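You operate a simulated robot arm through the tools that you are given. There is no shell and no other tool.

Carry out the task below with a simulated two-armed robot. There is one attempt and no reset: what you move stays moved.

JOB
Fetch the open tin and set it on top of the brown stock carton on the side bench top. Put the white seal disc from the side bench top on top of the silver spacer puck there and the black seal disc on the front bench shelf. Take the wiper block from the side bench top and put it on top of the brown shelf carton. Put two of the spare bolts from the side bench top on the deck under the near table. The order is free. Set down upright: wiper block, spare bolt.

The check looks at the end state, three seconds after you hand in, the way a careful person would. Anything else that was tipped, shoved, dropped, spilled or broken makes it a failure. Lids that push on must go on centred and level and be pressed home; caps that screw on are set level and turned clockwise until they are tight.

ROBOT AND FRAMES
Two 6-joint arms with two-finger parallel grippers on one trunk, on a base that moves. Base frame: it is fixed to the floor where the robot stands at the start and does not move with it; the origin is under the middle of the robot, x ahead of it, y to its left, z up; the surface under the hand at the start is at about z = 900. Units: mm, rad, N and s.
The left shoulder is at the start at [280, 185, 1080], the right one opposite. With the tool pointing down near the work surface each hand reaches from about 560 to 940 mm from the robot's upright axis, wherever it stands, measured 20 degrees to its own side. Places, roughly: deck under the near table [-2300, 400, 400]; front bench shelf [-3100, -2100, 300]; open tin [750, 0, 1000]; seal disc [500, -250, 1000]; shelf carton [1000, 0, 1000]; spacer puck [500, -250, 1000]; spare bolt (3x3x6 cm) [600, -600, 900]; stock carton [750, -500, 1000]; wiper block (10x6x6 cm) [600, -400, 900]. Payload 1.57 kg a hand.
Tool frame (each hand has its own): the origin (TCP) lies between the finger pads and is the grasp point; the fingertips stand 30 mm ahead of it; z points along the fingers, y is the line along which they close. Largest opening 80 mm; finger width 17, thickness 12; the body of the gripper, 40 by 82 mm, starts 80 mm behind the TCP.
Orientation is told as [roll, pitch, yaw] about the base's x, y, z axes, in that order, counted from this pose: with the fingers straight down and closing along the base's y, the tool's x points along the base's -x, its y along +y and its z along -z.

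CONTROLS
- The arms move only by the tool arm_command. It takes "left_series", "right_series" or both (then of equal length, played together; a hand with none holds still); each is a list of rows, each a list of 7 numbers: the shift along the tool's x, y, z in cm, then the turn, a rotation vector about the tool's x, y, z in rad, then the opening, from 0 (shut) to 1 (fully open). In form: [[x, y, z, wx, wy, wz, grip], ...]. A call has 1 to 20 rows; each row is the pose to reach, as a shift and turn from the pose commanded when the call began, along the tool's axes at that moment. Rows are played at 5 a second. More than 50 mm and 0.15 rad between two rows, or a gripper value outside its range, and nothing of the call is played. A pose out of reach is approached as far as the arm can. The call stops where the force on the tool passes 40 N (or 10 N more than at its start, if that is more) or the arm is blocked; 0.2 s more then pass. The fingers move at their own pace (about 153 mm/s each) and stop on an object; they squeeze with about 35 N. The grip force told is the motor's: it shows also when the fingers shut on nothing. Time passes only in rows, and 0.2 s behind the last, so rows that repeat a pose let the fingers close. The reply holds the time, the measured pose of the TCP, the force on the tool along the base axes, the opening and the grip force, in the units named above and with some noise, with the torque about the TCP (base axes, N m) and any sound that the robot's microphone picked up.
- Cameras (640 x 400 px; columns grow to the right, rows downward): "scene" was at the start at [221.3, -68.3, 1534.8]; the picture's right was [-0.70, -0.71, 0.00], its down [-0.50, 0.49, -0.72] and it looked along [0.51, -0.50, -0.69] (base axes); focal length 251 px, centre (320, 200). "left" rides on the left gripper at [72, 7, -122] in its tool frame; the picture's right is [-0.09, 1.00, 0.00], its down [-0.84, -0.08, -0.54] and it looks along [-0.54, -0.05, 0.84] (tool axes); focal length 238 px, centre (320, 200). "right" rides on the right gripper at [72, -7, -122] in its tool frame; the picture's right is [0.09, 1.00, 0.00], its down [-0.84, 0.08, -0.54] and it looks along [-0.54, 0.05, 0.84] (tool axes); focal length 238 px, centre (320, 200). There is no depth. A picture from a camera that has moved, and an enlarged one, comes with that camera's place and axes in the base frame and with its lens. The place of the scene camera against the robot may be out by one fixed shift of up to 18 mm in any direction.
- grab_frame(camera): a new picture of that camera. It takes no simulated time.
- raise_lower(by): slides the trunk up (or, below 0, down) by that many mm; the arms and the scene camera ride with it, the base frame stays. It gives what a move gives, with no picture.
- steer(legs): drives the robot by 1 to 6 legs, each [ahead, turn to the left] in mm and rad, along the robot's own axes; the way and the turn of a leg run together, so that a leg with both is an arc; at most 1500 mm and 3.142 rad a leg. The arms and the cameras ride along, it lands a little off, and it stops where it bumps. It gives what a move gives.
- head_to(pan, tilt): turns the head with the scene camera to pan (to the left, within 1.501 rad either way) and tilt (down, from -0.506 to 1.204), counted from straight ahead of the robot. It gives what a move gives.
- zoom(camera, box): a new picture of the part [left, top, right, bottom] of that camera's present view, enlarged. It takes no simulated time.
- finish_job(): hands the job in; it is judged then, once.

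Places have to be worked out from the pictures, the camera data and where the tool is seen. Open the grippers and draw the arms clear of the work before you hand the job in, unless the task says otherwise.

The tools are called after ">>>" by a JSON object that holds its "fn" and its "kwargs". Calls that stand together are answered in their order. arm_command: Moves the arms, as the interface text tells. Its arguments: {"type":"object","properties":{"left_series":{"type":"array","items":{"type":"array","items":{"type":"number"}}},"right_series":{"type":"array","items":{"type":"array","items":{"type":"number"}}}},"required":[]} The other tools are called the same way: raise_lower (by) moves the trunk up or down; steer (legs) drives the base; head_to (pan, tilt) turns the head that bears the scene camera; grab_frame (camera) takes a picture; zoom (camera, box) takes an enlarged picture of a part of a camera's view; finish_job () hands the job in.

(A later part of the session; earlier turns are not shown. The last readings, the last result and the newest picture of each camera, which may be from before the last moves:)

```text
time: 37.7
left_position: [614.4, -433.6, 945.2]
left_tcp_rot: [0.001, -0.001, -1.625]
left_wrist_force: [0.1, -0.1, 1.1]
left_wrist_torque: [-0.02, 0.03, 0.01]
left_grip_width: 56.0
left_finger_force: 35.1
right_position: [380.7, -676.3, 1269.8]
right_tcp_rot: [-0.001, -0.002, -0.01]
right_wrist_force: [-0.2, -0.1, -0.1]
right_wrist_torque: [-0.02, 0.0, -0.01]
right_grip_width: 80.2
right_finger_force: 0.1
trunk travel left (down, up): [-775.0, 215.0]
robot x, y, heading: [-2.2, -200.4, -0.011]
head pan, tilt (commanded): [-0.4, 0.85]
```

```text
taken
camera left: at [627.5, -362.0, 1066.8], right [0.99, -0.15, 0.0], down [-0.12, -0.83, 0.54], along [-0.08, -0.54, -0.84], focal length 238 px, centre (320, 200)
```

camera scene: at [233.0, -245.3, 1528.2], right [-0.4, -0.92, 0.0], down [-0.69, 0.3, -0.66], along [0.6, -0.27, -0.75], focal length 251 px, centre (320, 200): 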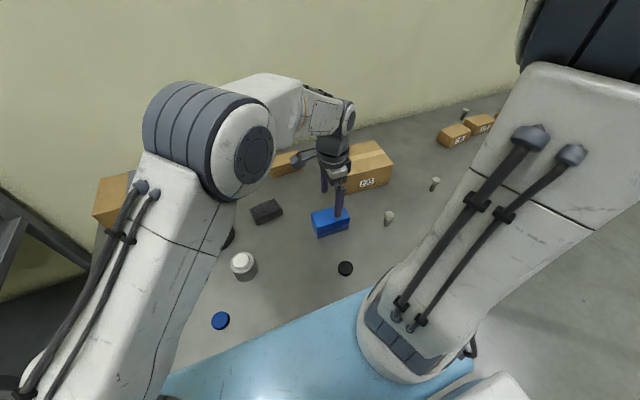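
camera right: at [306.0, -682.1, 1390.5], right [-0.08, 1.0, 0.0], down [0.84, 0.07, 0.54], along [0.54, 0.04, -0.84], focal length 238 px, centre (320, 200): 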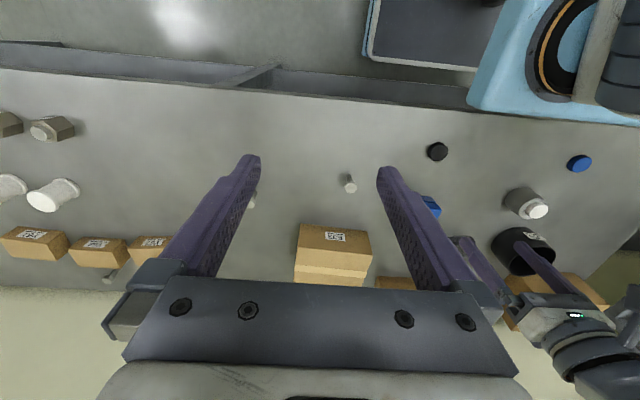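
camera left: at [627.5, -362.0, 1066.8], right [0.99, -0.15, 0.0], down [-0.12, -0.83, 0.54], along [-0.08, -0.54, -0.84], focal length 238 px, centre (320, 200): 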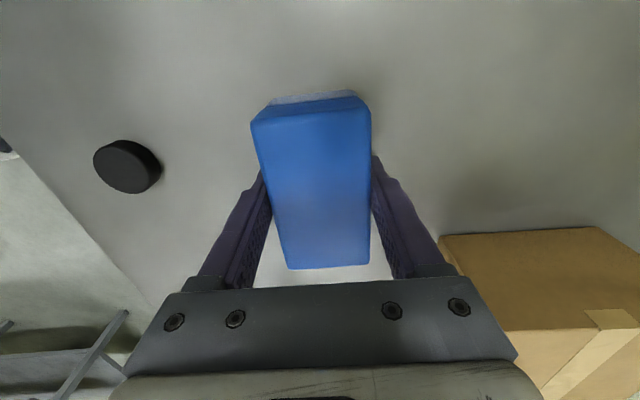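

The wiper is gripped (56 mm, 35 N). I'll lift it clear and check that the grip holds.

>>> {"fn": "arm_command", "kwargs": {"left_series": [[0, 0, -1.5, 0, 0, 0, 0.3], [0, 0, -5, 0, 0, 0, 0.3], [0, 0, -9.5, 0, 0, 0, 0.3], [0, 0, -14.0, 0, 0, 0, 0.3], [0, 0, -15.0, 0, 0, 0, 0.3]]}}

>>> {"fn": "grab_frame", "kwargs": {"camera": "left"}}

```text
time: 38.9
left_position: [616.0, -434.5, 1094.8]
left_tcp_rot: [0.0, 0.001, -1.626]
left_wrist_force: [0.0, -0.2, -1.0]
left_wrist_torque: [-0.02, -0.04, 0.0]
left_grip_width: 55.9
left_finger_force: 34.9
right_position: [379.6, -677.5, 1269.7]
right_tcp_rot: [0.0, -0.005, -0.009]
right_wrist_force: [0.1, -0.3, -0.3]
right_wrist_torque: [0.0, 0.01, -0.01]
right_grip_width: 80.1
right_finger_force: 0.0
trunk travel left (down, up): [-775.0, 215.0]
robot x, y, heading: [-0.2, -200.8, -0.011]
head pan, tilt (commanded): [-0.4, 0.85]
```

```text
taken
camera left: at [627.5, -363.0, 1217.6], right [0.99, -0.15, 0.0], down [-0.12, -0.83, 0.54], along [-0.08, -0.54, -0.84], focal length 238 px, centre (320, 200)
```

left: 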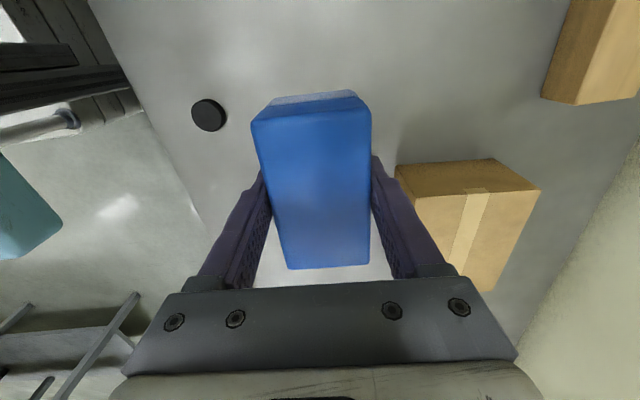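

The wiper is held firmly. I'll carry it over to the shelf carton, towards (885, 35).

>>> {"fn": "arm_command", "kwargs": {"left_series": [[4.0, 2.0, 0, 0, 0, 0, 0.3], [8.0, 4.0, 0, 0, 0, 0, 0.3], [12.0, 6.1, 0, 0, 0, 0, 0.3], [16.1, 8.1, 0, 0, 0, 0, 0.3], [20.1, 10.1, 0, 0, 0, 0, 0.3], [24.1, 12.2, 0, 0, 0, 0, 0.3], [28.2, 14.2, 0, 0, 0, 0, 0.3], [32.2, 16.2, 0, 0, 0, 0, 0.3], [36.2, 18.3, 0, 0, 0, 0, 0.3], [40.2, 20.3, 0, 0, 0, -0.01, 0.3], [44.3, 22.3, 0, 0, 0, -0.02, 0.3], [48.3, 24.4, 0, 0, 0, -0.025, 0.3], [48.3, 24.4, 0, 0, 0, -0.025, 0.3], [48.3, 24.4, 0, 0, 0, -0.025, 0.3]]}}

>>> {"fn": "grab_frame", "kwargs": {"camera": "left"}}

>>> {"fn": "head_to", "kwargs": {"pan": 0.3, "tilt": 0.7}}

>>> {"fn": "grab_frame", "kwargs": {"camera": "scene"}}

```text
time: 41.9
left_position: [886.9, 32.9, 1092.0]
left_tcp_rot: [0.0, 0.0, -1.601]
left_wrist_force: [-0.1, -0.5, -1.6]
left_wrist_torque: [0.01, -0.02, 0.02]
left_grip_width: 55.8
left_finger_force: 34.8
right_position: [378.4, -677.1, 1270.4]
right_tcp_rot: [0.0, -0.005, -0.01]
right_wrist_force: [1.2, 0.1, 0.2]
right_wrist_torque: [-0.02, 0.0, -0.03]
right_grip_width: 80.0
right_finger_force: 0.0
trunk travel left (down, up): [-775.0, 215.0]
robot x, y, heading: [-2.7, -199.4, -0.012]
head pan, tilt (commanded): [-0.4, 0.85]
```

```text
taken
camera left: at [896.6, 106.6, 1213.7], right [0.99, -0.12, 0.0], down [-0.1, -0.83, 0.54], along [-0.07, -0.54, -0.84], focal length 238 px, centre (320, 200)
```

left: 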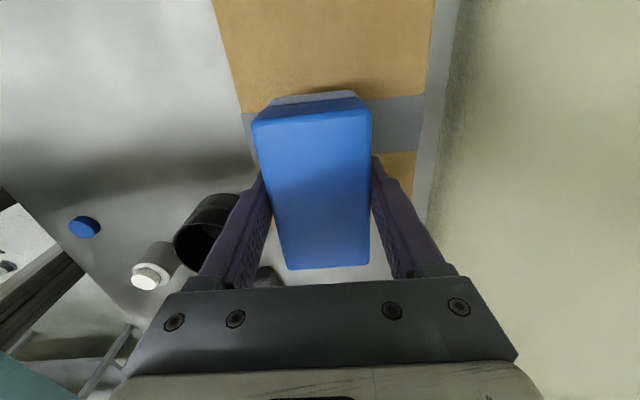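

```text
time: 43.0
left_position: [887.3, 34.3, 1092.1]
left_tcp_rot: [0.002, -0.002, -1.603]
left_wrist_force: [-0.2, 0.2, -1.0]
left_wrist_torque: [0.0, 0.01, 0.01]
left_grip_width: 55.7
left_finger_force: 35.0
right_position: [379.9, -676.8, 1270.4]
right_tcp_rot: [0.0, -0.001, -0.01]
right_wrist_force: [-1.3, 0.6, -0.3]
right_wrist_torque: [-0.03, 0.02, 0.02]
right_grip_width: 80.1
right_finger_force: 0.0
trunk travel left (down, up): [-775.0, 215.0]
robot x, y, heading: [-0.2, -200.4, -0.009]
head pan, tilt (commanded): [0.3, 0.7]
```

```text
taken
camera scene: at [242.9, -189.8, 1540.4], right [0.28, -0.96, 0.0], down [-0.62, -0.18, -0.76], along [0.73, 0.22, -0.64], focal length 251 px, centre (320, 200)
```

scene: 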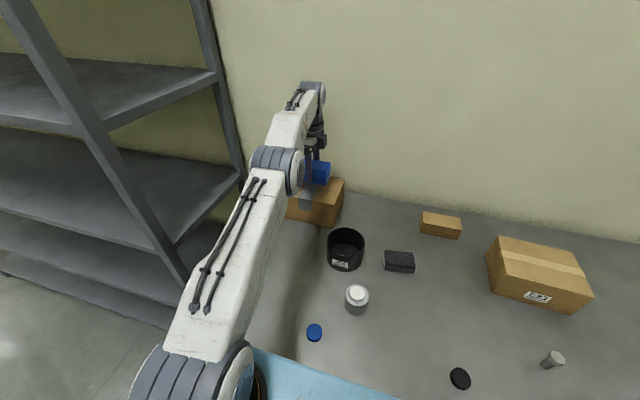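

The wiper is over the middle of the taped carton. I'll lower it in steps, watching for contact.

>>> {"fn": "arm_command", "kwargs": {"left_series": [[0.3, 0.3, 1.5, 0, 0, 0, 0.3], [0.3, 0.3, 2.8, 0, 0, 0, 0.3], [0.3, 0.3, 3.3, 0, 0, 0, 0.3], [0.3, 0.3, 3.4, 0, 0, 0, 0.3]]}}

>>> {"fn": "arm_command", "kwargs": {"left_series": [[0, 0, 0.2, 0, 0, 0, 0.3], [0, 0, 0.3, 0, 0, 0, 0.3]]}}

>>> {"fn": "zoom", "kwargs": {"camera": "scene", "box": [260, 120, 380, 240]}}

```text
time: 44.0
left_position: [890.0, 37.1, 1060.5]
left_tcp_rot: [0.0, -0.001, -1.604]
left_wrist_force: [0.1, -0.3, -0.4]
left_wrist_torque: [0.01, -0.01, 0.01]
left_grip_width: 55.7
left_finger_force: 35.0
right_position: [380.3, -676.9, 1270.3]
right_tcp_rot: [0.0, -0.003, -0.011]
right_wrist_force: [-0.5, 0.1, -0.4]
right_wrist_torque: [0.03, -0.02, -0.01]
right_grip_width: 80.0
right_finger_force: 0.1
trunk travel left (down, up): [-775.0, 215.0]
robot x, y, heading: [0.0, -202.4, -0.016]
head pan, tilt (commanded): [0.3, 0.7]
```

```text
time: 44.6
left_position: [890.5, 38.6, 1057.2]
left_tcp_rot: [0.0, -0.002, -1.604]
left_wrist_force: [0.5, 0.8, -1.5]
left_wrist_torque: [0.0, 0.04, -0.05]
left_grip_width: 55.7
left_finger_force: 35.3
right_position: [379.2, -677.3, 1270.7]
right_tcp_rot: [0.0, -0.002, -0.009]
right_wrist_force: [0.6, -0.2, -0.6]
right_wrist_torque: [-0.08, -0.02, -0.03]
right_grip_width: 80.0
right_finger_force: 0.0
trunk travel left (down, up): [-775.0, 215.0]
robot x, y, heading: [-1.0, -200.9, -0.013]
head pan, tilt (commanded): [0.3, 0.7]
```

```text
3.33 times, centred on (320, 180) of scene
camera zoom: at [242.9, -189.7, 1540.4], right [0.28, -0.96, 0.0], down [-0.62, -0.18, -0.76], along [0.73, 0.22, -0.64], focal length 836 px, centre (320, 267)
```

zoom: 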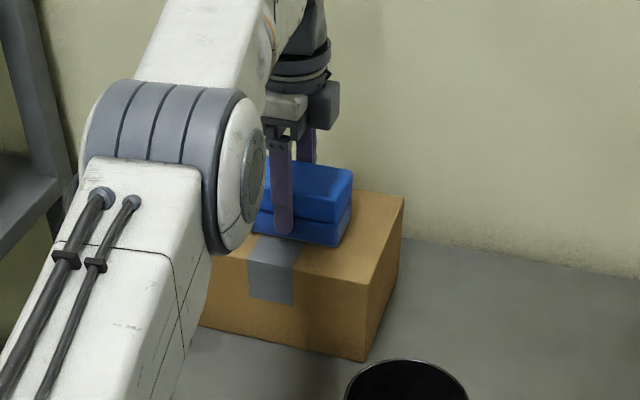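

Still no contact force. I'll keep lowering 1–2 mm at a time.

>>> {"fn": "arm_command", "kwargs": {"left_series": [[0, 0, 0.1, 0, 0, 0, 0.3], [0, 0, 0.2, 0, 0, 0, 0.3]]}}

>>> {"fn": "arm_command", "kwargs": {"left_series": [[0, 0, 0.1, 0, 0, 0, 0.3], [0, 0, 0.1, 0, 0, 0, 0.3]]}}

>>> {"fn": "arm_command", "kwargs": {"left_series": [[0, 0, 0.1, 0, 0, 0, 0.3], [0, 0, 0.1, 0, 0, 0, 0.3]]}}

```text
time: 45.2
left_position: [889.8, 37.5, 1053.7]
left_tcp_rot: [0.0, 0.001, -1.601]
left_wrist_force: [-0.2, 0.1, -1.2]
left_wrist_torque: [0.01, 0.0, -0.01]
left_grip_width: 55.5
left_finger_force: 35.0
right_position: [378.0, -676.2, 1270.1]
right_tcp_rot: [-0.001, -0.003, -0.01]
right_wrist_force: [-0.4, 0.5, 0.4]
right_wrist_torque: [0.0, 0.0, 0.0]
right_grip_width: 80.1
right_finger_force: 0.1
trunk travel left (down, up): [-775.0, 215.0]
robot x, y, heading: [1.6, -196.4, -0.014]
head pan, tilt (commanded): [0.3, 0.7]
```

```text
time: 45.8
left_position: [891.5, 38.3, 1054.5]
left_tcp_rot: [0.002, 0.001, -1.601]
left_wrist_force: [-1.3, 0.7, 2.7]
left_wrist_torque: [-0.17, 0.11, -0.03]
left_grip_width: 55.7
left_finger_force: 35.3
right_position: [379.4, -676.5, 1269.7]
right_tcp_rot: [0.0, -0.002, -0.009]
right_wrist_force: [0.3, -0.6, -0.3]
right_wrist_torque: [0.0, 0.0, -0.03]
right_grip_width: 80.1
right_finger_force: 0.2
trunk travel left (down, up): [-775.0, 215.0]
robot x, y, heading: [-2.0, -198.0, -0.015]
head pan, tilt (commanded): [0.3, 0.7]
```

```text
time: 46.4
left_position: [891.7, 38.4, 1054.6]
left_tcp_rot: [0.004, 0.001, -1.603]
left_wrist_force: [-2.1, 0.8, 12.5]
left_wrist_torque: [-0.27, 0.5, -0.01]
left_grip_width: 55.6
left_finger_force: 35.4
right_position: [378.9, -676.5, 1271.1]
right_tcp_rot: [0.0, -0.003, -0.011]
right_wrist_force: [0.5, 0.1, -0.4]
right_wrist_torque: [-0.02, 0.0, -0.01]
right_grip_width: 79.9
right_finger_force: 0.1
trunk travel left (down, up): [-775.0, 215.0]
robot x, y, heading: [-2.6, -200.3, -0.014]
head pan, tilt (commanded): [0.3, 0.7]
```

The block has settled on the carton (12.5 N). I'll release it and lift straight up.

>>> {"fn": "arm_command", "kwargs": {"left_series": [[0, 0, -0.05, 0, 0, 0, 0.8], [0, 0, -0.05, 0, 0, 0, 0.95], [0, 0, -0.05, 0, 0, 0, 1], [0, 0, -3, 0, 0, 0, 1], [0, 0, -7, 0, 0, 0, 1], [0, 0, -11, 0, 0, 0, 1], [0, 0, -13, 0, 0, 0, 1]]}}

>>> {"fn": "zoom", "kwargs": {"camera": "scene", "box": [260, 120, 380, 240]}}

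>>> {"fn": "grab_frame", "kwargs": {"camera": "left"}}

```text
time: 48.0
left_position: [862.3, 34.1, 1173.6]
left_tcp_rot: [-0.002, -0.001, -1.602]
left_wrist_force: [0.5, 0.8, -0.3]
left_wrist_torque: [-0.03, 0.0, -0.04]
left_grip_width: 79.9
left_finger_force: 0.1
left hand out of reach, approached as far as the arm can: row 5, 6, 7
right_position: [380.0, -676.7, 1271.0]
right_tcp_rot: [0.0, -0.002, -0.011]
right_wrist_force: [0.5, 0.3, 0.3]
right_wrist_torque: [0.02, 0.04, -0.02]
right_grip_width: 80.0
right_finger_force: 0.0
trunk travel left (down, up): [-775.0, 215.0]
robot x, y, heading: [-2.8, -200.0, -0.02]
head pan, tilt (commanded): [0.3, 0.7]
```

```text
3.33 times, centred on (320, 180) of scene
camera zoom: at [243.1, -189.7, 1540.3], right [0.28, -0.96, 0.0], down [-0.62, -0.18, -0.76], along [0.73, 0.22, -0.64], focal length 836 px, centre (320, 267)
```

zoom: 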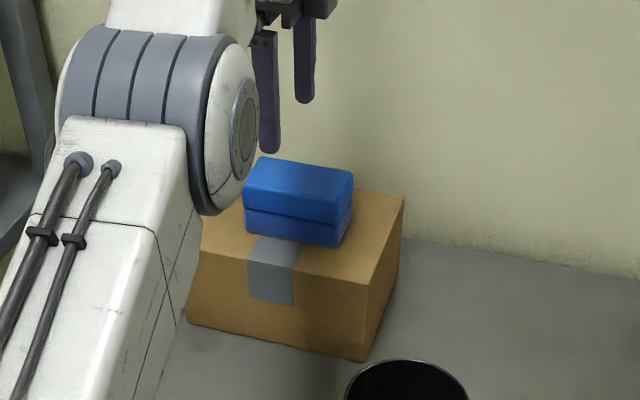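

```text
taken
camera left: at [872.7, 105.8, 1295.5], right [0.99, -0.12, 0.0], down [-0.1, -0.83, 0.54], along [-0.07, -0.54, -0.84], focal length 238 px, centre (320, 200)
```

left: 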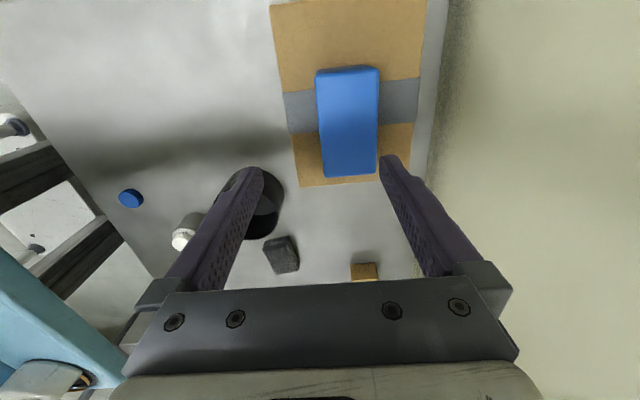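

The wiper rests on the carton, upright and well within its top. I'll bring the left arm back and turn its wrist to neutral so the right arm can work on the tin.

>>> {"fn": "arm_command", "kwargs": {"left_series": [[0.6, -2.4, -0.2, 0, 0, -0.13, 1], [1.3, -4.9, -0.3, 0, 0, -0.26, 1], [1.9, -7.3, -0.5, 0, 0, -0.4, 1], [2.5, -9.7, -0.7, 0, 0, -0.53, 1], [3.2, -12.2, -0.8, 0, 0, -0.66, 1], [3.8, -14.6, -1.0, 0, 0, -0.8, 1], [4.4, -17.0, -1.2, 0, 0, -0.93, 1], [5.1, -19.5, -1.3, 0, 0, -1.06, 1], [5.7, -21.9, -1.5, 0, 0, -1.19, 1], [6.3, -24.3, -1.7, 0, 0, -1.32, 1], [7.0, -26.8, -1.8, 0, 0, -1.45, 1], [7.6, -29.2, -2.0, 0, 0, -1.58, 1]]}}

>>> {"fn": "head_to", "kwargs": {"pan": -0.1, "tilt": 0.8}}

>>> {"fn": "grab_frame", "kwargs": {"camera": "scene"}}

>>> {"fn": "grab_frame", "kwargs": {"camera": "left"}}

```text
time: 50.6
left_position: [571.1, 120.7, 1193.2]
left_tcp_rot: [0.002, -0.002, -0.021]
left_wrist_force: [0.0, 0.5, 0.2]
left_wrist_torque: [0.02, 0.04, -0.01]
left_grip_width: 80.2
left_finger_force: 0.1
right_position: [379.7, -676.3, 1270.9]
right_tcp_rot: [0.0, -0.002, -0.01]
right_wrist_force: [-0.2, 0.1, -1.0]
right_wrist_torque: [0.04, 0.01, 0.01]
right_grip_width: 79.6
right_finger_force: 0.0
trunk travel left (down, up): [-775.0, 215.0]
robot x, y, heading: [-1.7, -197.8, -0.013]
head pan, tilt (commanded): [0.3, 0.7]
```

```text
time: 51.5
left_position: [572.0, 119.7, 1192.7]
left_tcp_rot: [-0.001, 0.001, -0.023]
left_wrist_force: [-0.5, 0.5, -0.5]
left_wrist_torque: [0.03, 0.02, 0.01]
left_grip_width: 79.7
left_finger_force: 0.1
right_position: [378.8, -677.7, 1269.9]
right_tcp_rot: [0.0, -0.005, -0.01]
right_wrist_force: [-0.1, 0.2, 0.0]
right_wrist_torque: [0.01, -0.01, 0.04]
right_grip_width: 80.0
right_finger_force: 0.1
trunk travel left (down, up): [-775.0, 215.0]
robot x, y, heading: [-0.4, -203.2, -0.014]
head pan, tilt (commanded): [-0.099, 0.799]
```

```text
taken
camera scene: at [241.5, -222.8, 1532.2], right [-0.11, -0.99, 0.0], down [-0.71, 0.08, -0.7], along [0.69, -0.08, -0.72], focal length 251 px, centre (320, 200)
```

scene: 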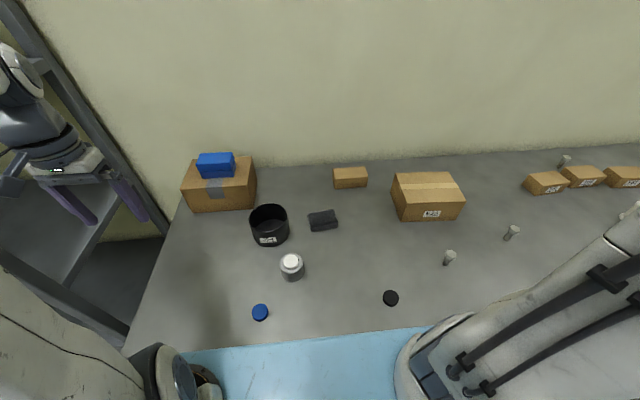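

```text
taken
camera left: at [501.0, 129.2, 1314.5], right [0.12, 0.99, 0.0], down [0.83, -0.1, 0.54], along [0.54, -0.06, -0.84], focal length 238 px, centre (320, 200)
```

left: 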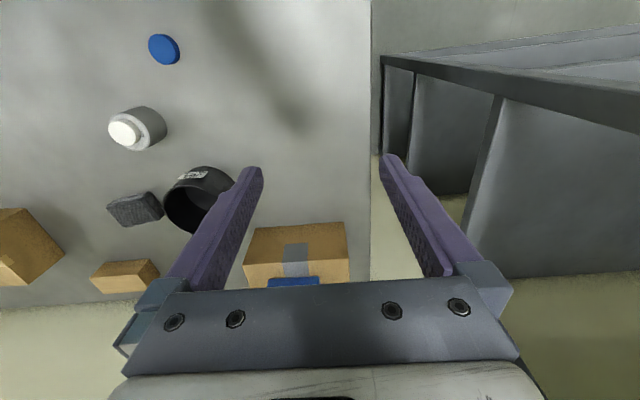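

The bench is clear for the right arm. I'll bring the right hand to above the tin to measure it.

>>> {"fn": "arm_command", "kwargs": {"right_series": [[-2.4, 3.9, 1.1, 0, 0, 0, 1], [-4.8, 7.8, 2.3, 0, 0, 0, 1], [-7.2, 11.8, 3.4, 0, 0, 0, 1], [-9.6, 15.7, 4.6, 0, 0, 0, 1], [-12.1, 19.6, 5.8, 0, 0, 0, 1], [-14.5, 23.6, 6.9, 0, 0, 0, 1], [-16.9, 27.5, 8.1, 0, 0, 0, 1], [-19.3, 31.4, 9.2, 0, 0, 0, 1], [-21.7, 35.3, 10.4, 0, 0, 0, 1], [-24.1, 39.3, 11.5, 0, 0, 0, 1], [-26.6, 43.2, 12.7, 0, 0, 0, 1], [-29.0, 47.1, 13.8, 0, 0, 0, 1], [-31.5, 51.1, 15.0, 0, 0, 0, 1], [-31.5, 51.1, 15.0, 0, 0, 0, 1]]}}

>>> {"fn": "grab_frame", "kwargs": {"camera": "right"}}

>>> {"fn": "zoom", "kwargs": {"camera": "right", "box": [300, 60, 460, 160]}}

>>> {"fn": "grab_frame", "kwargs": {"camera": "scene"}}

```text
time: 54.5
left_position: [571.8, 120.7, 1192.2]
left_tcp_rot: [-0.002, -0.001, -0.022]
left_wrist_force: [-0.6, 0.5, 0.2]
left_wrist_torque: [-0.01, 0.0, 0.0]
left_grip_width: 80.0
left_finger_force: 0.1
right_position: [700.4, -166.9, 1121.4]
right_tcp_rot: [0.001, -0.001, -0.011]
right_wrist_force: [-0.1, -0.3, 0.2]
right_wrist_torque: [0.0, -0.04, -0.01]
right_grip_width: 80.2
right_finger_force: 0.1
trunk travel left (down, up): [-775.0, 215.0]
robot x, y, heading: [-1.3, -197.1, -0.014]
head pan, tilt (commanded): [-0.099, 0.799]
```

```text
taken
camera right: at [626.6, -170.9, 1242.0], right [-0.08, 1.0, 0.0], down [0.84, 0.07, 0.54], along [0.54, 0.04, -0.84], focal length 238 px, centre (320, 200)
```

right: 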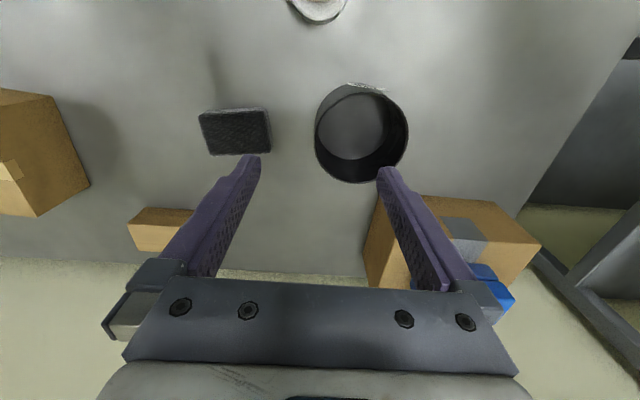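

```text
4.00 times, centred on (380, 110) of right
camera zoom: at [626.6, -170.9, 1242.0], right [-0.08, 1.0, 0.0], down [0.84, 0.07, 0.54], along [0.54, 0.04, -0.84], focal length 953 px, centre (80, 560)
```

zoom: 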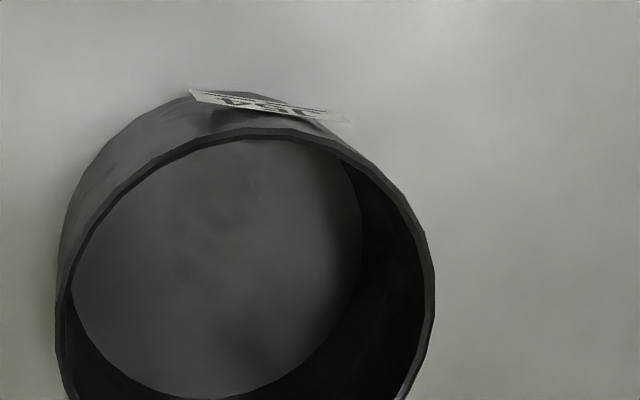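

```text
taken
camera scene: at [241.8, -222.5, 1532.1], right [-0.11, -0.99, 0.0], down [-0.71, 0.08, -0.7], along [0.69, -0.08, -0.72], focal length 251 px, centre (320, 200)
```

scene: 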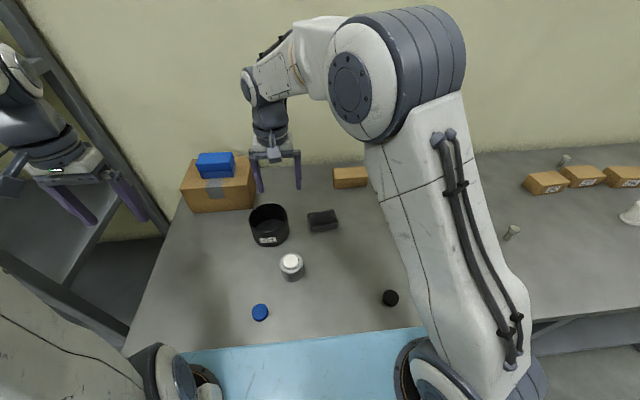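

I'll zoom a bit lower so the whole rim of the tin is in view.

>>> {"fn": "zoom", "kwargs": {"camera": "right", "box": [290, 80, 450, 200]}}

```text
3.33 times, centred on (370, 140) of right
camera zoom: at [626.6, -170.9, 1242.0], right [-0.08, 1.0, 0.0], down [0.84, 0.07, 0.54], along [0.54, 0.04, -0.84], focal length 794 px, centre (153, 400)
```

zoom: 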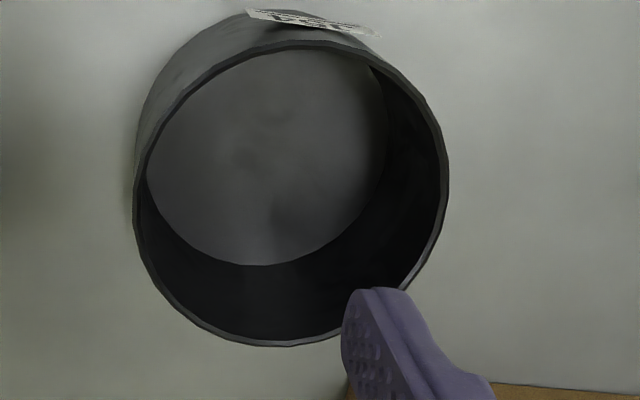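

The tin is about 110 mm across and 70 mm tall, centred near (715,-115), so I'll grip it by its right-hand wall at about (715.5,-170). Lowering to just above the rim with the fingers partly open.

>>> {"fn": "arm_command", "kwargs": {"right_series": [[-0.7, -0.1, 3.0, 0, 0, 0, 0.75], [-1.5, -0.3, 7.0, 0, 0, 0, 0.7], [-1.5, -0.3, 10.0, 0, 0, 0, 0.7], [-1.5, -0.3, 11.0, 0, 0, 0, 0.7], [-1.5, -0.3, 11.0, 0, 0, 0, 0.7]]}}

>>> {"fn": "grab_frame", "kwargs": {"camera": "right"}}

>>> {"fn": "zoom", "kwargs": {"camera": "scene", "box": [200, 130, 360, 280]}}

```text
time: 55.7
left_position: [571.2, 121.1, 1192.9]
left_tcp_rot: [-0.001, -0.001, -0.024]
left_wrist_force: [0.2, -0.9, 0.3]
left_wrist_torque: [0.0, -0.01, -0.01]
left_grip_width: 80.1
left_finger_force: 0.1
right_position: [714.0, -172.2, 1010.9]
right_tcp_rot: [0.0, -0.001, -0.01]
right_wrist_force: [-0.6, 0.1, -0.5]
right_wrist_torque: [0.0, -0.01, -0.03]
right_grip_width: 56.0
right_finger_force: 0.1
trunk travel left (down, up): [-775.0, 215.0]
robot x, y, heading: [-2.8, -200.4, -0.017]
head pan, tilt (commanded): [-0.099, 0.799]
```

```text
taken
camera right: at [641.3, -177.5, 1131.9], right [-0.08, 1.0, 0.0], down [0.84, 0.07, 0.54], along [0.54, 0.04, -0.84], focal length 238 px, centre (320, 200)
```

right: 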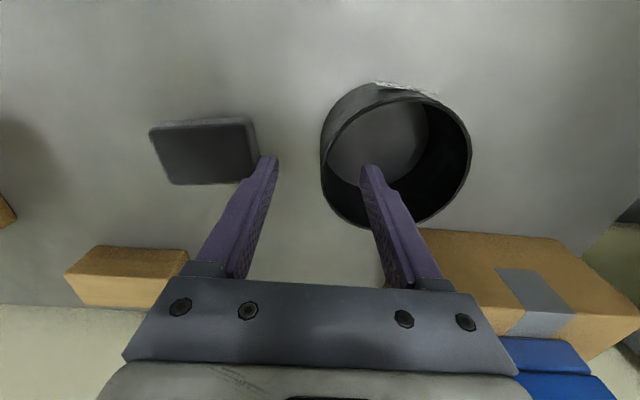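

```text
2.67 times, centred on (280, 205) of scene
camera zoom: at [241.5, -222.8, 1532.2], right [-0.11, -0.99, 0.0], down [-0.71, 0.08, -0.7], along [0.69, -0.08, -0.72], focal length 669 px, centre (427, 187)
```

zoom: 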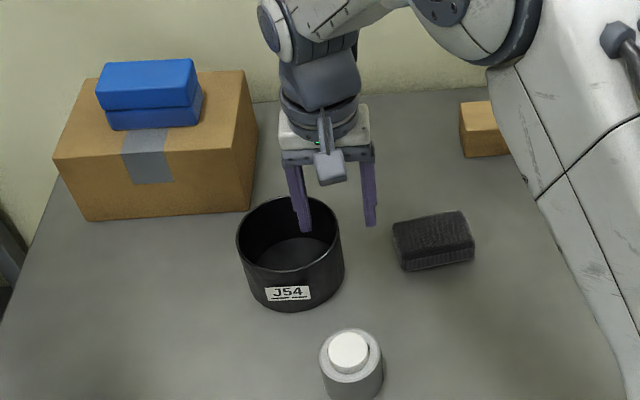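

The wall is centred between the fingers, one finger inside and one outside. I'll lower about 50 mm and close on the wall.

>>> {"fn": "arm_command", "kwargs": {"right_series": [[0.2, 0, 2.0, 0, 0, 0, 0.7], [0.2, 0, 4.0, 0, 0, 0, 0.7], [0.2, 0, 5.0, 0, 0, 0, 0.7], [0.2, 0, 5.0, 0, 0, 0, 0.4], [0.2, 0, 5.0, 0, 0, 0, 0.2], [0.2, 0, 5.0, 0, 0, 0, 0], [0.2, 0, 5.0, 0, 0, 0, 0], [0.2, 0, 5.0, 0, 0, 0, 0]]}}

>>> {"fn": "grab_frame", "kwargs": {"camera": "right"}}

>>> {"fn": "zoom", "kwargs": {"camera": "scene", "box": [200, 130, 360, 280]}}

```text
time: 57.5
left_position: [570.9, 121.5, 1192.8]
left_tcp_rot: [0.001, 0.0, -0.022]
left_wrist_force: [1.0, -0.2, -0.8]
left_wrist_torque: [-0.02, -0.01, 0.03]
left_grip_width: 79.8
left_finger_force: 0.0
right_position: [714.3, -171.2, 962.6]
right_tcp_rot: [0.0, -0.005, -0.009]
right_wrist_force: [0.3, 0.5, 0.3]
right_wrist_torque: [0.0, -0.1, -0.07]
right_grip_width: 2.9
right_finger_force: 24.9
trunk travel left (down, up): [-775.0, 215.0]
robot x, y, heading: [3.8, -198.3, -0.012]
head pan, tilt (commanded): [-0.099, 0.799]
```

```text
taken
camera right: at [641.1, -177.0, 1082.2], right [-0.08, 1.0, 0.0], down [0.84, 0.07, 0.54], along [0.54, 0.04, -0.84], focal length 238 px, centre (320, 200)
```

right: 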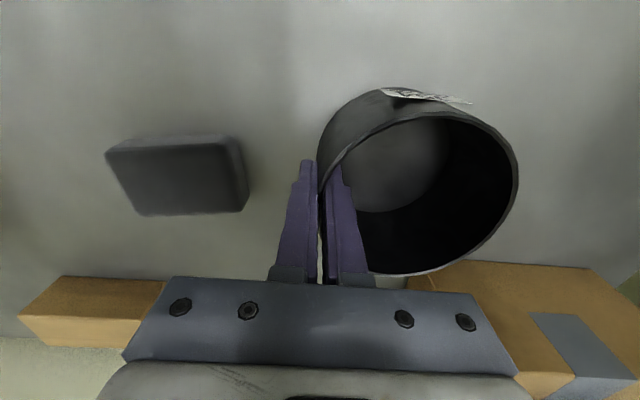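

```text
2.67 times, centred on (280, 205) of scene
camera zoom: at [241.6, -222.8, 1532.2], right [-0.11, -0.99, 0.0], down [-0.71, 0.08, -0.7], along [0.69, -0.08, -0.72], focal length 669 px, centre (427, 187)
```

zoom: 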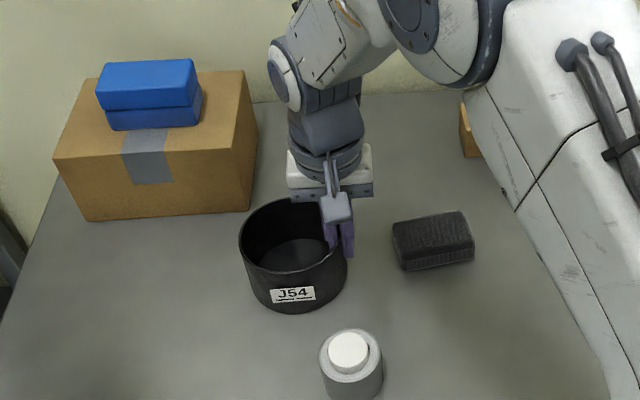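

The fingers have closed on the thin wall (2.9 mm). I'll hold a moment, then lift slowly by 2 cm to check the grip.

>>> {"fn": "arm_command", "kwargs": {"right_series": [[0, 0, 0, 0, 0, 0, 0], [0, 0, -0.5, 0, 0, 0, 0], [0, 0, -1.0, 0, 0, 0, 0], [0, 0, -2.0, 0, 0, 0, 0], [0, 0, -2.0, 0, 0, 0, 0]]}}

>>> {"fn": "grab_frame", "kwargs": {"camera": "right"}}

>>> {"fn": "zoom", "kwargs": {"camera": "scene", "box": [200, 130, 360, 280]}}

```text
time: 58.7
left_position: [571.5, 120.3, 1192.4]
left_tcp_rot: [0.0, -0.001, -0.022]
left_wrist_force: [0.8, 0.1, -0.7]
left_wrist_torque: [-0.01, -0.01, 0.0]
left_grip_width: 80.1
left_finger_force: 0.0
right_position: [714.8, -171.7, 981.6]
right_tcp_rot: [0.0, -0.002, -0.01]
right_wrist_force: [-0.7, -0.5, -2.0]
right_wrist_torque: [-0.09, -0.04, 0.0]
right_grip_width: 2.6
right_finger_force: 24.1
trunk travel left (down, up): [-775.0, 215.0]
robot x, y, heading: [0.1, -200.5, -0.013]
head pan, tilt (commanded): [-0.099, 0.799]
```

```text
taken
camera right: at [641.5, -178.2, 1102.0], right [-0.08, 1.0, 0.0], down [0.84, 0.07, 0.54], along [0.54, 0.04, -0.84], focal length 238 px, centre (320, 200)
```

right: 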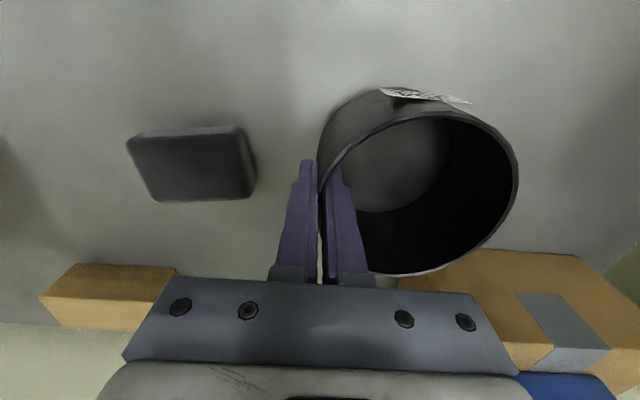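

```text
2.67 times, centred on (280, 205) of scene
camera zoom: at [241.6, -222.8, 1532.2], right [-0.11, -0.99, 0.0], down [-0.71, 0.08, -0.7], along [0.69, -0.08, -0.72], focal length 669 px, centre (427, 187)
```

zoom: 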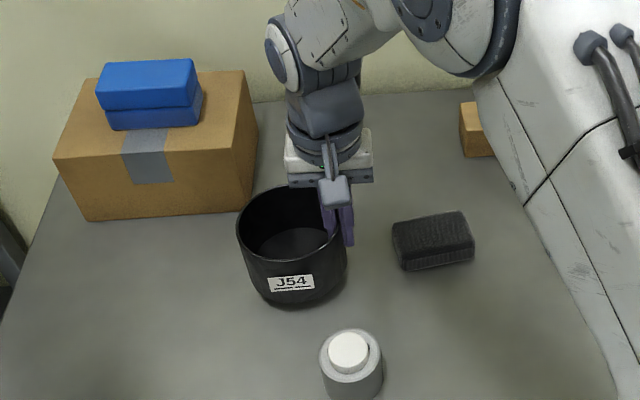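

The tin is lifted level and weighs about 2 N. I'll raise it clear and carry it over to the E33 carton.

>>> {"fn": "arm_command", "kwargs": {"right_series": [[0, 0, -4.3, 0, 0, 0, 0], [0, 0, -8.6, 0, 0, 0, 0], [0, 0, -12.9, 0, 0, 0, 0], [-0.4, -3.1, -12.9, 0, 0, 0, 0], [-0.8, -6.2, -12.9, 0, 0, 0, 0], [-1.2, -9.4, -12.9, 0, 0, 0, 0], [-1.7, -12.5, -12.9, 0, 0, 0, 0], [-2.1, -15.6, -12.9, 0, 0, 0, 0], [-2.5, -18.7, -12.9, 0, 0, 0, 0], [-2.9, -21.8, -12.9, 0, 0, 0, 0], [-3.4, -25.0, -12.9, 0, 0, 0, 0], [-3.8, -28.1, -12.9, 0, 0, 0, 0], [-4.2, -31.2, -12.9, 0, 0, 0, 0], [-4.6, -34.3, -12.9, 0, 0, 0, 0], [-5.0, -37.4, -12.9, 0, 0, 0, 0], [-5.4, -40.6, -12.9, 0, 0, 0, 0], [-5.9, -43.7, -12.9, 0, 0, 0, 0], [-6.3, -46.8, -12.9, 0, 0, 0, 0], [-6.7, -49.9, -12.9, 0, 0, 0, 0]]}}

>>> {"fn": "grab_frame", "kwargs": {"camera": "right"}}

>>> {"fn": "head_to", "kwargs": {"pan": -0.6, "tilt": 0.7}}

>>> {"fn": "grab_frame", "kwargs": {"camera": "scene"}}

```text
time: 62.7
left_position: [572.1, 121.1, 1193.0]
left_tcp_rot: [-0.001, -0.001, -0.023]
left_wrist_force: [0.3, -0.7, -0.4]
left_wrist_torque: [0.03, -0.01, 0.02]
left_grip_width: 80.1
left_finger_force: 0.0
right_position: [775.2, -672.0, 1111.1]
right_tcp_rot: [0.0, -0.002, -0.011]
right_wrist_force: [-0.3, -0.3, -2.2]
right_wrist_torque: [-0.11, 0.01, -0.02]
right_grip_width: 2.8
right_finger_force: 24.0
trunk travel left (down, up): [-775.0, 215.0]
robot x, y, heading: [-0.4, -204.7, -0.014]
head pan, tilt (commanded): [-0.099, 0.799]
```

```text
taken
camera right: at [701.1, -677.2, 1230.8], right [-0.08, 1.0, 0.0], down [0.84, 0.07, 0.54], along [0.54, 0.04, -0.84], focal length 238 px, centre (320, 200)
```

right: 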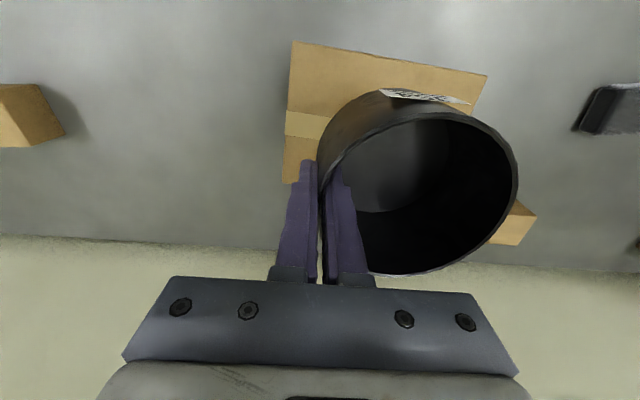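

```text
time: 63.6
left_position: [572.4, 120.1, 1191.9]
left_tcp_rot: [-0.001, -0.001, -0.022]
left_wrist_force: [-0.5, -0.6, 0.9]
left_wrist_torque: [0.01, 0.0, -0.01]
left_grip_width: 80.0
left_finger_force: 0.1
right_position: [773.6, -670.3, 1111.1]
right_tcp_rot: [-0.002, -0.001, -0.011]
right_wrist_force: [-0.4, 0.2, -1.8]
right_wrist_torque: [-0.12, -0.03, -0.01]
right_grip_width: 2.6
right_finger_force: 24.0
trunk travel left (down, up): [-775.0, 215.0]
robot x, y, heading: [-5.0, -201.9, -0.015]
head pan, tilt (commanded): [-0.6, 0.7]
```

```text
taken
camera scene: at [230.9, -262.7, 1540.4], right [-0.58, -0.82, 0.0], down [-0.53, 0.37, -0.76], along [0.63, -0.44, -0.64], focal length 251 px, centre (320, 200)
```

scene: 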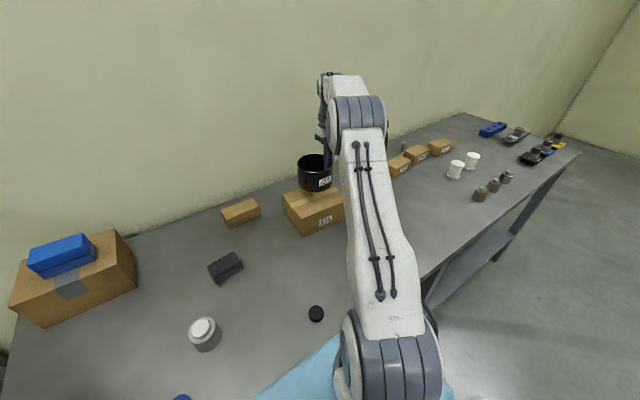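

The tin is centred over the E33 top, whose centre I make about (775,-616). I'll lower towards it.

>>> {"fn": "arm_command", "kwargs": {"right_series": [[0, 0, 2.0, 0, 0, 0, 0], [0, 0, 4.0, 0, 0, 0, 0], [0, 0, 5.2, 0, 0, 0, 0], [0, 0, 5.6, 0, 0, 0, 0], [0, 0, 5.6, 0, 0, 0, 0]]}}

>>> {"fn": "zoom", "kwargs": {"camera": "scene", "box": [260, 130, 380, 240]}}

>>> {"fn": "grab_frame", "kwargs": {"camera": "right"}}

```text
time: 64.8
left_position: [571.3, 120.4, 1192.8]
left_tcp_rot: [0.0, 0.0, -0.024]
left_wrist_force: [0.4, 0.2, -0.6]
left_wrist_torque: [0.01, -0.03, -0.03]
left_grip_width: 80.4
left_finger_force: 0.1
right_position: [775.5, -672.8, 1053.8]
right_tcp_rot: [0.001, -0.001, -0.01]
right_wrist_force: [0.4, -0.1, -2.0]
right_wrist_torque: [-0.1, 0.01, 0.04]
right_grip_width: 2.6
right_finger_force: 24.4
trunk travel left (down, up): [-775.0, 215.0]
robot x, y, heading: [0.7, -201.4, -0.014]
head pan, tilt (commanded): [-0.6, 0.7]
```

```text
3.64 times, centred on (320, 185) of scene
camera zoom: at [230.9, -262.8, 1540.4], right [-0.58, -0.82, 0.0], down [-0.53, 0.37, -0.76], along [0.62, -0.44, -0.64], focal length 912 px, centre (320, 254)
```

zoom: 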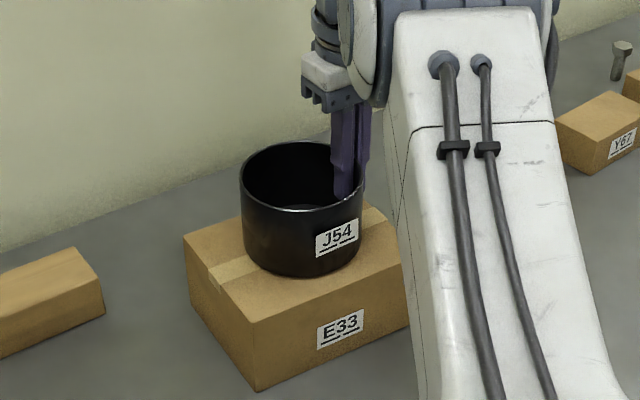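

```text
taken
camera right: at [702.1, -676.9, 1174.2], right [-0.08, 1.0, 0.0], down [0.84, 0.07, 0.54], along [0.54, 0.04, -0.84], focal length 238 px, centre (320, 200)
```

right: 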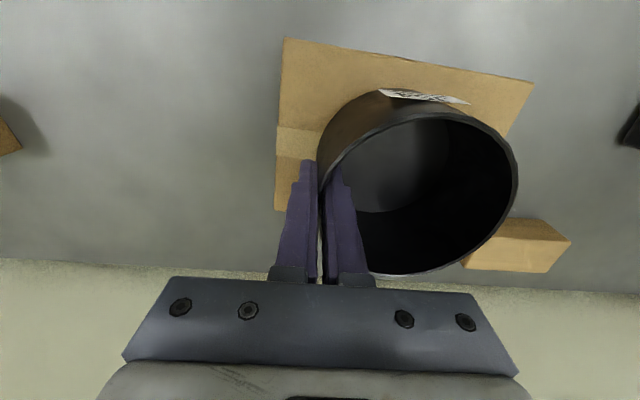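

The tin is just above the carton. I'll lower the last few millimetres one at a time, watching the force.

>>> {"fn": "arm_command", "kwargs": {"right_series": [[0, 0, 0.2, 0, 0, 0, 0], [0, 0, 0.3, 0, 0, 0, 0]]}}

>>> {"fn": "arm_command", "kwargs": {"right_series": [[0, 0, 0.1, 0, 0, 0, 0], [0, 0, 0.2, 0, 0, 0, 0]]}}

>>> {"fn": "arm_command", "kwargs": {"right_series": [[0, 0, 0.1, 0, 0, 0, 0], [0, 0, 0.1, 0, 0, 0, 0]]}}

```text
time: 65.4
left_position: [571.3, 119.6, 1192.6]
left_tcp_rot: [-0.002, 0.001, -0.022]
left_wrist_force: [-0.7, 0.0, -0.1]
left_wrist_torque: [0.01, -0.01, -0.04]
left_grip_width: 80.0
left_finger_force: 0.1
right_position: [774.6, -671.9, 1051.4]
right_tcp_rot: [-0.001, -0.004, -0.011]
right_wrist_force: [-1.0, -1.0, 1.5]
right_wrist_torque: [0.08, 0.0, 0.01]
right_grip_width: 2.7
right_finger_force: 23.7
trunk travel left (down, up): [-775.0, 215.0]
robot x, y, heading: [-5.8, -199.3, -0.018]
head pan, tilt (commanded): [-0.6, 0.7]
```

```text
time: 66.0
left_position: [570.4, 120.1, 1192.5]
left_tcp_rot: [0.0, -0.001, -0.024]
left_wrist_force: [0.3, 0.1, 0.1]
left_wrist_torque: [0.01, 0.01, -0.01]
left_grip_width: 80.1
left_finger_force: 0.0
right_position: [775.4, -671.5, 1051.8]
right_tcp_rot: [-0.002, -0.006, -0.011]
right_wrist_force: [-1.1, -1.1, 16.4]
right_wrist_torque: [0.44, 0.5, 0.03]
right_grip_width: 2.6
right_finger_force: 23.9
trunk travel left (down, up): [-775.0, 215.0]
robot x, y, heading: [-0.9, -203.2, -0.015]
head pan, tilt (commanded): [-0.6, 0.7]
```

```text
time: 66.6
left_position: [571.9, 121.5, 1192.4]
left_tcp_rot: [0.001, -0.002, -0.023]
left_wrist_force: [-0.2, -0.6, 0.8]
left_wrist_torque: [0.01, -0.03, 0.02]
left_grip_width: 80.1
left_finger_force: 0.0
right_position: [775.6, -672.4, 1049.8]
right_tcp_rot: [-0.002, -0.006, -0.01]
right_wrist_force: [-0.3, -1.2, 21.6]
right_wrist_torque: [0.74, -0.07, 0.1]
right_grip_width: 2.7
right_finger_force: 24.0
trunk travel left (down, up): [-775.0, 215.0]
robot x, y, heading: [0.3, -200.3, -0.019]
head pan, tilt (commanded): [-0.6, 0.7]
```

The tin is seated (about 20 N). I'll ease off the pressure, open the fingers and lift straight out.

>>> {"fn": "arm_command", "kwargs": {"right_series": [[0, 0, -0.25, 0, 0, 0, 0], [0, 0, -0.25, 0, 0, 0, 0.2], [0, 0, -0.25, 0, 0, 0, 0.4], [0, 0, -0.25, 0, 0, 0, 0.6], [0, 0, -0.25, 0, 0, 0, 0.6], [0, 0, -3, 0, 0, 0, 0.6], [0, 0, -6, 0, 0, 0, 0.6], [0, 0, -10, 0, 0, 0, 0.6]]}}

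>>> {"fn": "grab_frame", "kwargs": {"camera": "right"}}

>>> {"fn": "zoom", "kwargs": {"camera": "scene", "box": [260, 130, 380, 240]}}

```text
time: 68.4
left_position: [571.5, 120.4, 1192.7]
left_tcp_rot: [0.0, 0.0, -0.023]
left_wrist_force: [-0.8, 0.1, 0.1]
left_wrist_torque: [0.03, -0.02, 0.0]
left_grip_width: 80.1
left_finger_force: 0.0
right_position: [775.5, -670.7, 1147.6]
right_tcp_rot: [0.002, 0.0, -0.011]
right_wrist_force: [-0.2, -0.1, 0.1]
right_wrist_torque: [-0.01, 0.01, -0.03]
right_grip_width: 48.0
right_finger_force: 0.0
trunk travel left (down, up): [-775.0, 215.0]
robot x, y, heading: [1.0, -199.7, -0.013]
head pan, tilt (commanded): [-0.6, 0.7]
```

```text
taken
camera right: at [702.7, -676.3, 1268.5], right [-0.08, 1.0, 0.0], down [0.84, 0.07, 0.54], along [0.54, 0.04, -0.84], focal length 238 px, centre (320, 200)
```

right: 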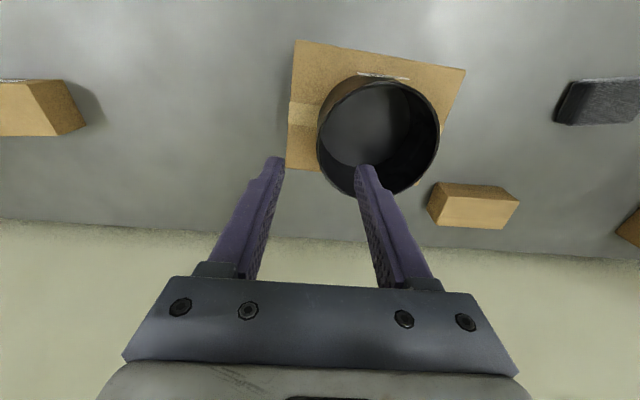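

```text
3.64 times, centred on (320, 185) of scene
camera zoom: at [230.9, -262.8, 1540.4], right [-0.58, -0.82, 0.0], down [-0.53, 0.37, -0.76], along [0.62, -0.44, -0.64], focal length 912 px, centre (320, 254)
```

zoom: 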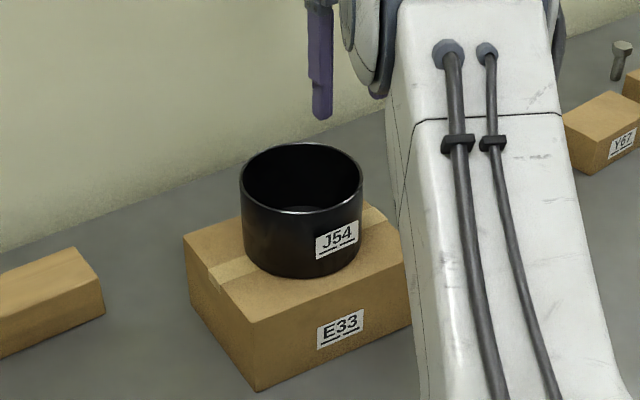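

The tin is standing centred on the E33 carton. Next I'll retract the right arm, back away and turn round to scout the two drop-off places before picking up the bolts.

>>> {"fn": "arm_command", "kwargs": {"right_series": [[4.0, 1.3, -1.3, 0, 0, 0, 0.6], [8.0, 2.6, -2.6, 0, 0, 0, 0.6], [12.0, 4.0, -4.0, 0, 0, 0, 0.8], [16.0, 5.3, -5.3, 0, 0, 0, 1], [20.0, 6.6, -6.6, 0, 0, 0, 1], [24.0, 8.0, -8.0, 0, 0, 0, 1], [28.0, 9.3, -9.3, 0, 0, 0, 1], [32.0, 10.6, -10.6, 0, 0, 0, 1]]}}

>>> {"fn": "steer", "kwargs": {"legs": [[-500, 0], [0, -1.571], [0, -1.571]]}}

>>> {"fn": "head_to", "kwargs": {"pan": 0.0, "tilt": 0.3}}

>>> {"fn": "grab_frame", "kwargs": {"camera": "scene"}}

>>> {"fn": "head_to", "kwargs": {"pan": 0.7, "tilt": 0.3}}

>>> {"fn": "grab_frame", "kwargs": {"camera": "scene"}}

```text
time: 70.2
left_position: [572.5, 120.2, 1191.8]
left_tcp_rot: [0.0, 0.0, -0.023]
left_wrist_force: [0.0, 0.7, 0.7]
left_wrist_torque: [0.01, -0.01, 0.05]
left_grip_width: 80.1
left_finger_force: 0.0
right_position: [455.5, -560.9, 1251.5]
right_tcp_rot: [-0.001, -0.003, -0.01]
right_wrist_force: [-0.4, -0.6, 0.9]
right_wrist_torque: [0.01, 0.01, -0.02]
right_grip_width: 79.7
right_finger_force: 0.0
trunk travel left (down, up): [-775.0, 215.0]
robot x, y, heading: [-0.9, -199.9, -0.013]
head pan, tilt (commanded): [-0.6, 0.7]
```

```text
time: 80.7
left_position: [-1066.9, -535.3, 1193.1]
left_tcp_rot: [0.0, 0.0, -3.126]
left_wrist_force: [-0.5, 0.0, 0.9]
left_wrist_torque: [0.02, 0.0, -0.02]
left_grip_width: 79.9
left_finger_force: 0.0
right_position: [-976.3, 149.9, 1253.3]
right_tcp_rot: [0.001, -0.002, -3.115]
right_wrist_force: [0.0, 0.2, -0.7]
right_wrist_torque: [-0.02, -0.03, 0.0]
right_grip_width: 79.8
right_finger_force: 0.1
trunk travel left (down, up): [-775.0, 215.0]
robot x, y, heading: [-506.6, -195.1, -3.117]
head pan, tilt (commanded): [-0.6, 0.7]
```

```text
time: 81.7
left_position: [-1066.6, -535.7, 1192.2]
left_tcp_rot: [0.001, 0.0, -3.126]
left_wrist_force: [-1.5, -0.3, -0.1]
left_wrist_torque: [0.0, 0.0, 0.0]
left_grip_width: 80.1
left_finger_force: 0.1
right_position: [-977.3, 150.2, 1251.4]
right_tcp_rot: [0.0, -0.003, -3.113]
right_wrist_force: [-0.3, -1.0, 0.2]
right_wrist_torque: [-0.01, -0.03, 0.01]
right_grip_width: 80.1
right_finger_force: 0.1
trunk travel left (down, up): [-775.0, 215.0]
robot x, y, heading: [-505.7, -196.4, -3.113]
head pan, tilt (commanded): [0.0, 0.3]
```

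```text
taken
camera scene: at [-756.7, -209.5, 1576.5], right [-0.02, 1.0, 0.0], down [0.3, 0.01, -0.96], along [-0.95, -0.02, -0.3], focal length 251 px, centre (320, 200)
```

scene: 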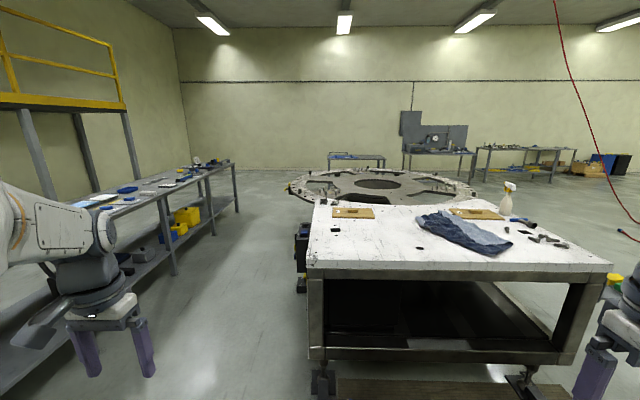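

```text
time: 82.8
left_position: [-1066.3, -535.2, 1193.3]
left_tcp_rot: [0.001, 0.0, -3.127]
left_wrist_force: [-0.8, 0.1, 0.5]
left_wrist_torque: [0.02, 0.02, 0.02]
left_grip_width: 79.9
left_finger_force: 0.1
right_position: [-976.9, 149.5, 1251.6]
right_tcp_rot: [0.0, -0.004, -3.114]
right_wrist_force: [-0.2, 0.1, -0.4]
right_wrist_torque: [0.03, -0.03, -0.02]
right_grip_width: 80.2
right_finger_force: 0.0
trunk travel left (down, up): [-775.0, 215.0]
robot x, y, heading: [-505.4, -194.4, -3.115]
head pan, tilt (commanded): [0.7, 0.3]
```

```text
taken
camera scene: at [-733.4, -269.1, 1576.6], right [-0.66, 0.75, 0.0], down [0.22, 0.2, -0.96], along [-0.72, -0.63, -0.3], focal length 251 px, centre (320, 200)
```

scene: 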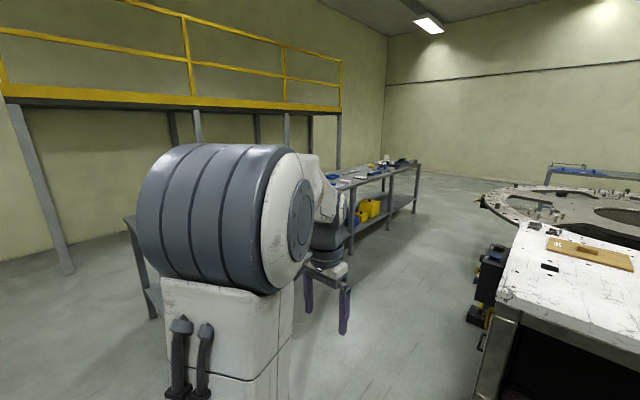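

The near table is a large welding table with a deck at about z≈380–400 and an opening up to about z≈820. I'll drive closer, facing it, and lower the trunk to look at the deck.

>>> {"fn": "steer", "kwargs": {"legs": [[0, -0.855], [700, 0], [0, 0.83]]}}

>>> {"fn": "raise_lower", "kwargs": {"by": -500}}

>>> {"fn": "head_to", "kwargs": {"pan": 0.0, "tilt": 0.35}}

>>> {"fn": "grab_frame", "kwargs": {"camera": "scene"}}

```text
time: 91.0
left_position: [-1544.3, 13.9, 1196.1]
left_tcp_rot: [0.0, -0.003, 3.109]
left_wrist_force: [0.1, -0.1, -0.4]
left_wrist_torque: [-0.04, 0.0, 0.0]
left_grip_width: 80.1
left_finger_force: 0.1
right_position: [-1421.4, 694.6, 1252.9]
right_tcp_rot: [0.0, -0.004, 3.117]
right_wrist_force: [-0.8, 0.0, -0.6]
right_wrist_torque: [0.0, 0.01, 0.01]
right_grip_width: 80.1
right_finger_force: 0.0
trunk travel left (down, up): [-775.0, 215.0]
robot x, y, heading: [-967.4, 330.0, 3.117]
head pan, tilt (commanded): [0.7, 0.3]
```

```text
refused: -500 is not a number from -400 to 400
```

```text
time: 92.1
left_position: [-1549.8, 14.1, 1191.6]
left_tcp_rot: [0.001, 0.003, 3.109]
left_wrist_force: [-0.2, -0.2, -1.0]
left_wrist_torque: [0.0, -0.02, 0.01]
left_grip_width: 79.8
left_finger_force: 0.1
right_position: [-1426.3, 694.7, 1251.0]
right_tcp_rot: [0.0, 0.001, 3.12]
right_wrist_force: [0.1, -0.1, 0.1]
right_wrist_torque: [0.0, 0.03, -0.01]
right_grip_width: 79.8
right_finger_force: 0.0
trunk travel left (down, up): [-775.0, 215.0]
robot x, y, heading: [-971.9, 330.7, 3.117]
head pan, tilt (commanded): [0.0, 0.351]
```

```text
taken
camera scene: at [-1212.0, 323.9, 1574.6], right [0.02, 1.0, 0.0], down [0.34, -0.01, -0.94], along [-0.94, 0.02, -0.34], focal length 251 px, centre (320, 200)
```

scene: 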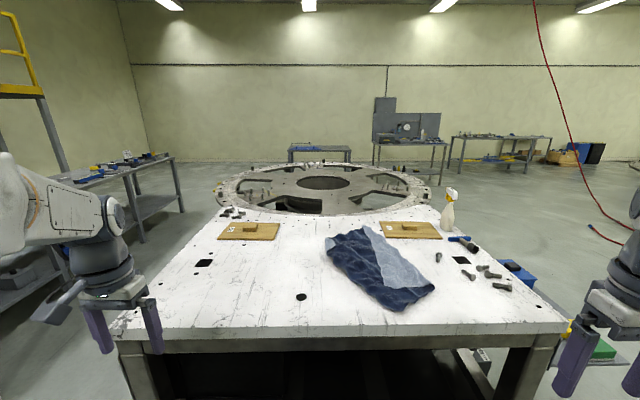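

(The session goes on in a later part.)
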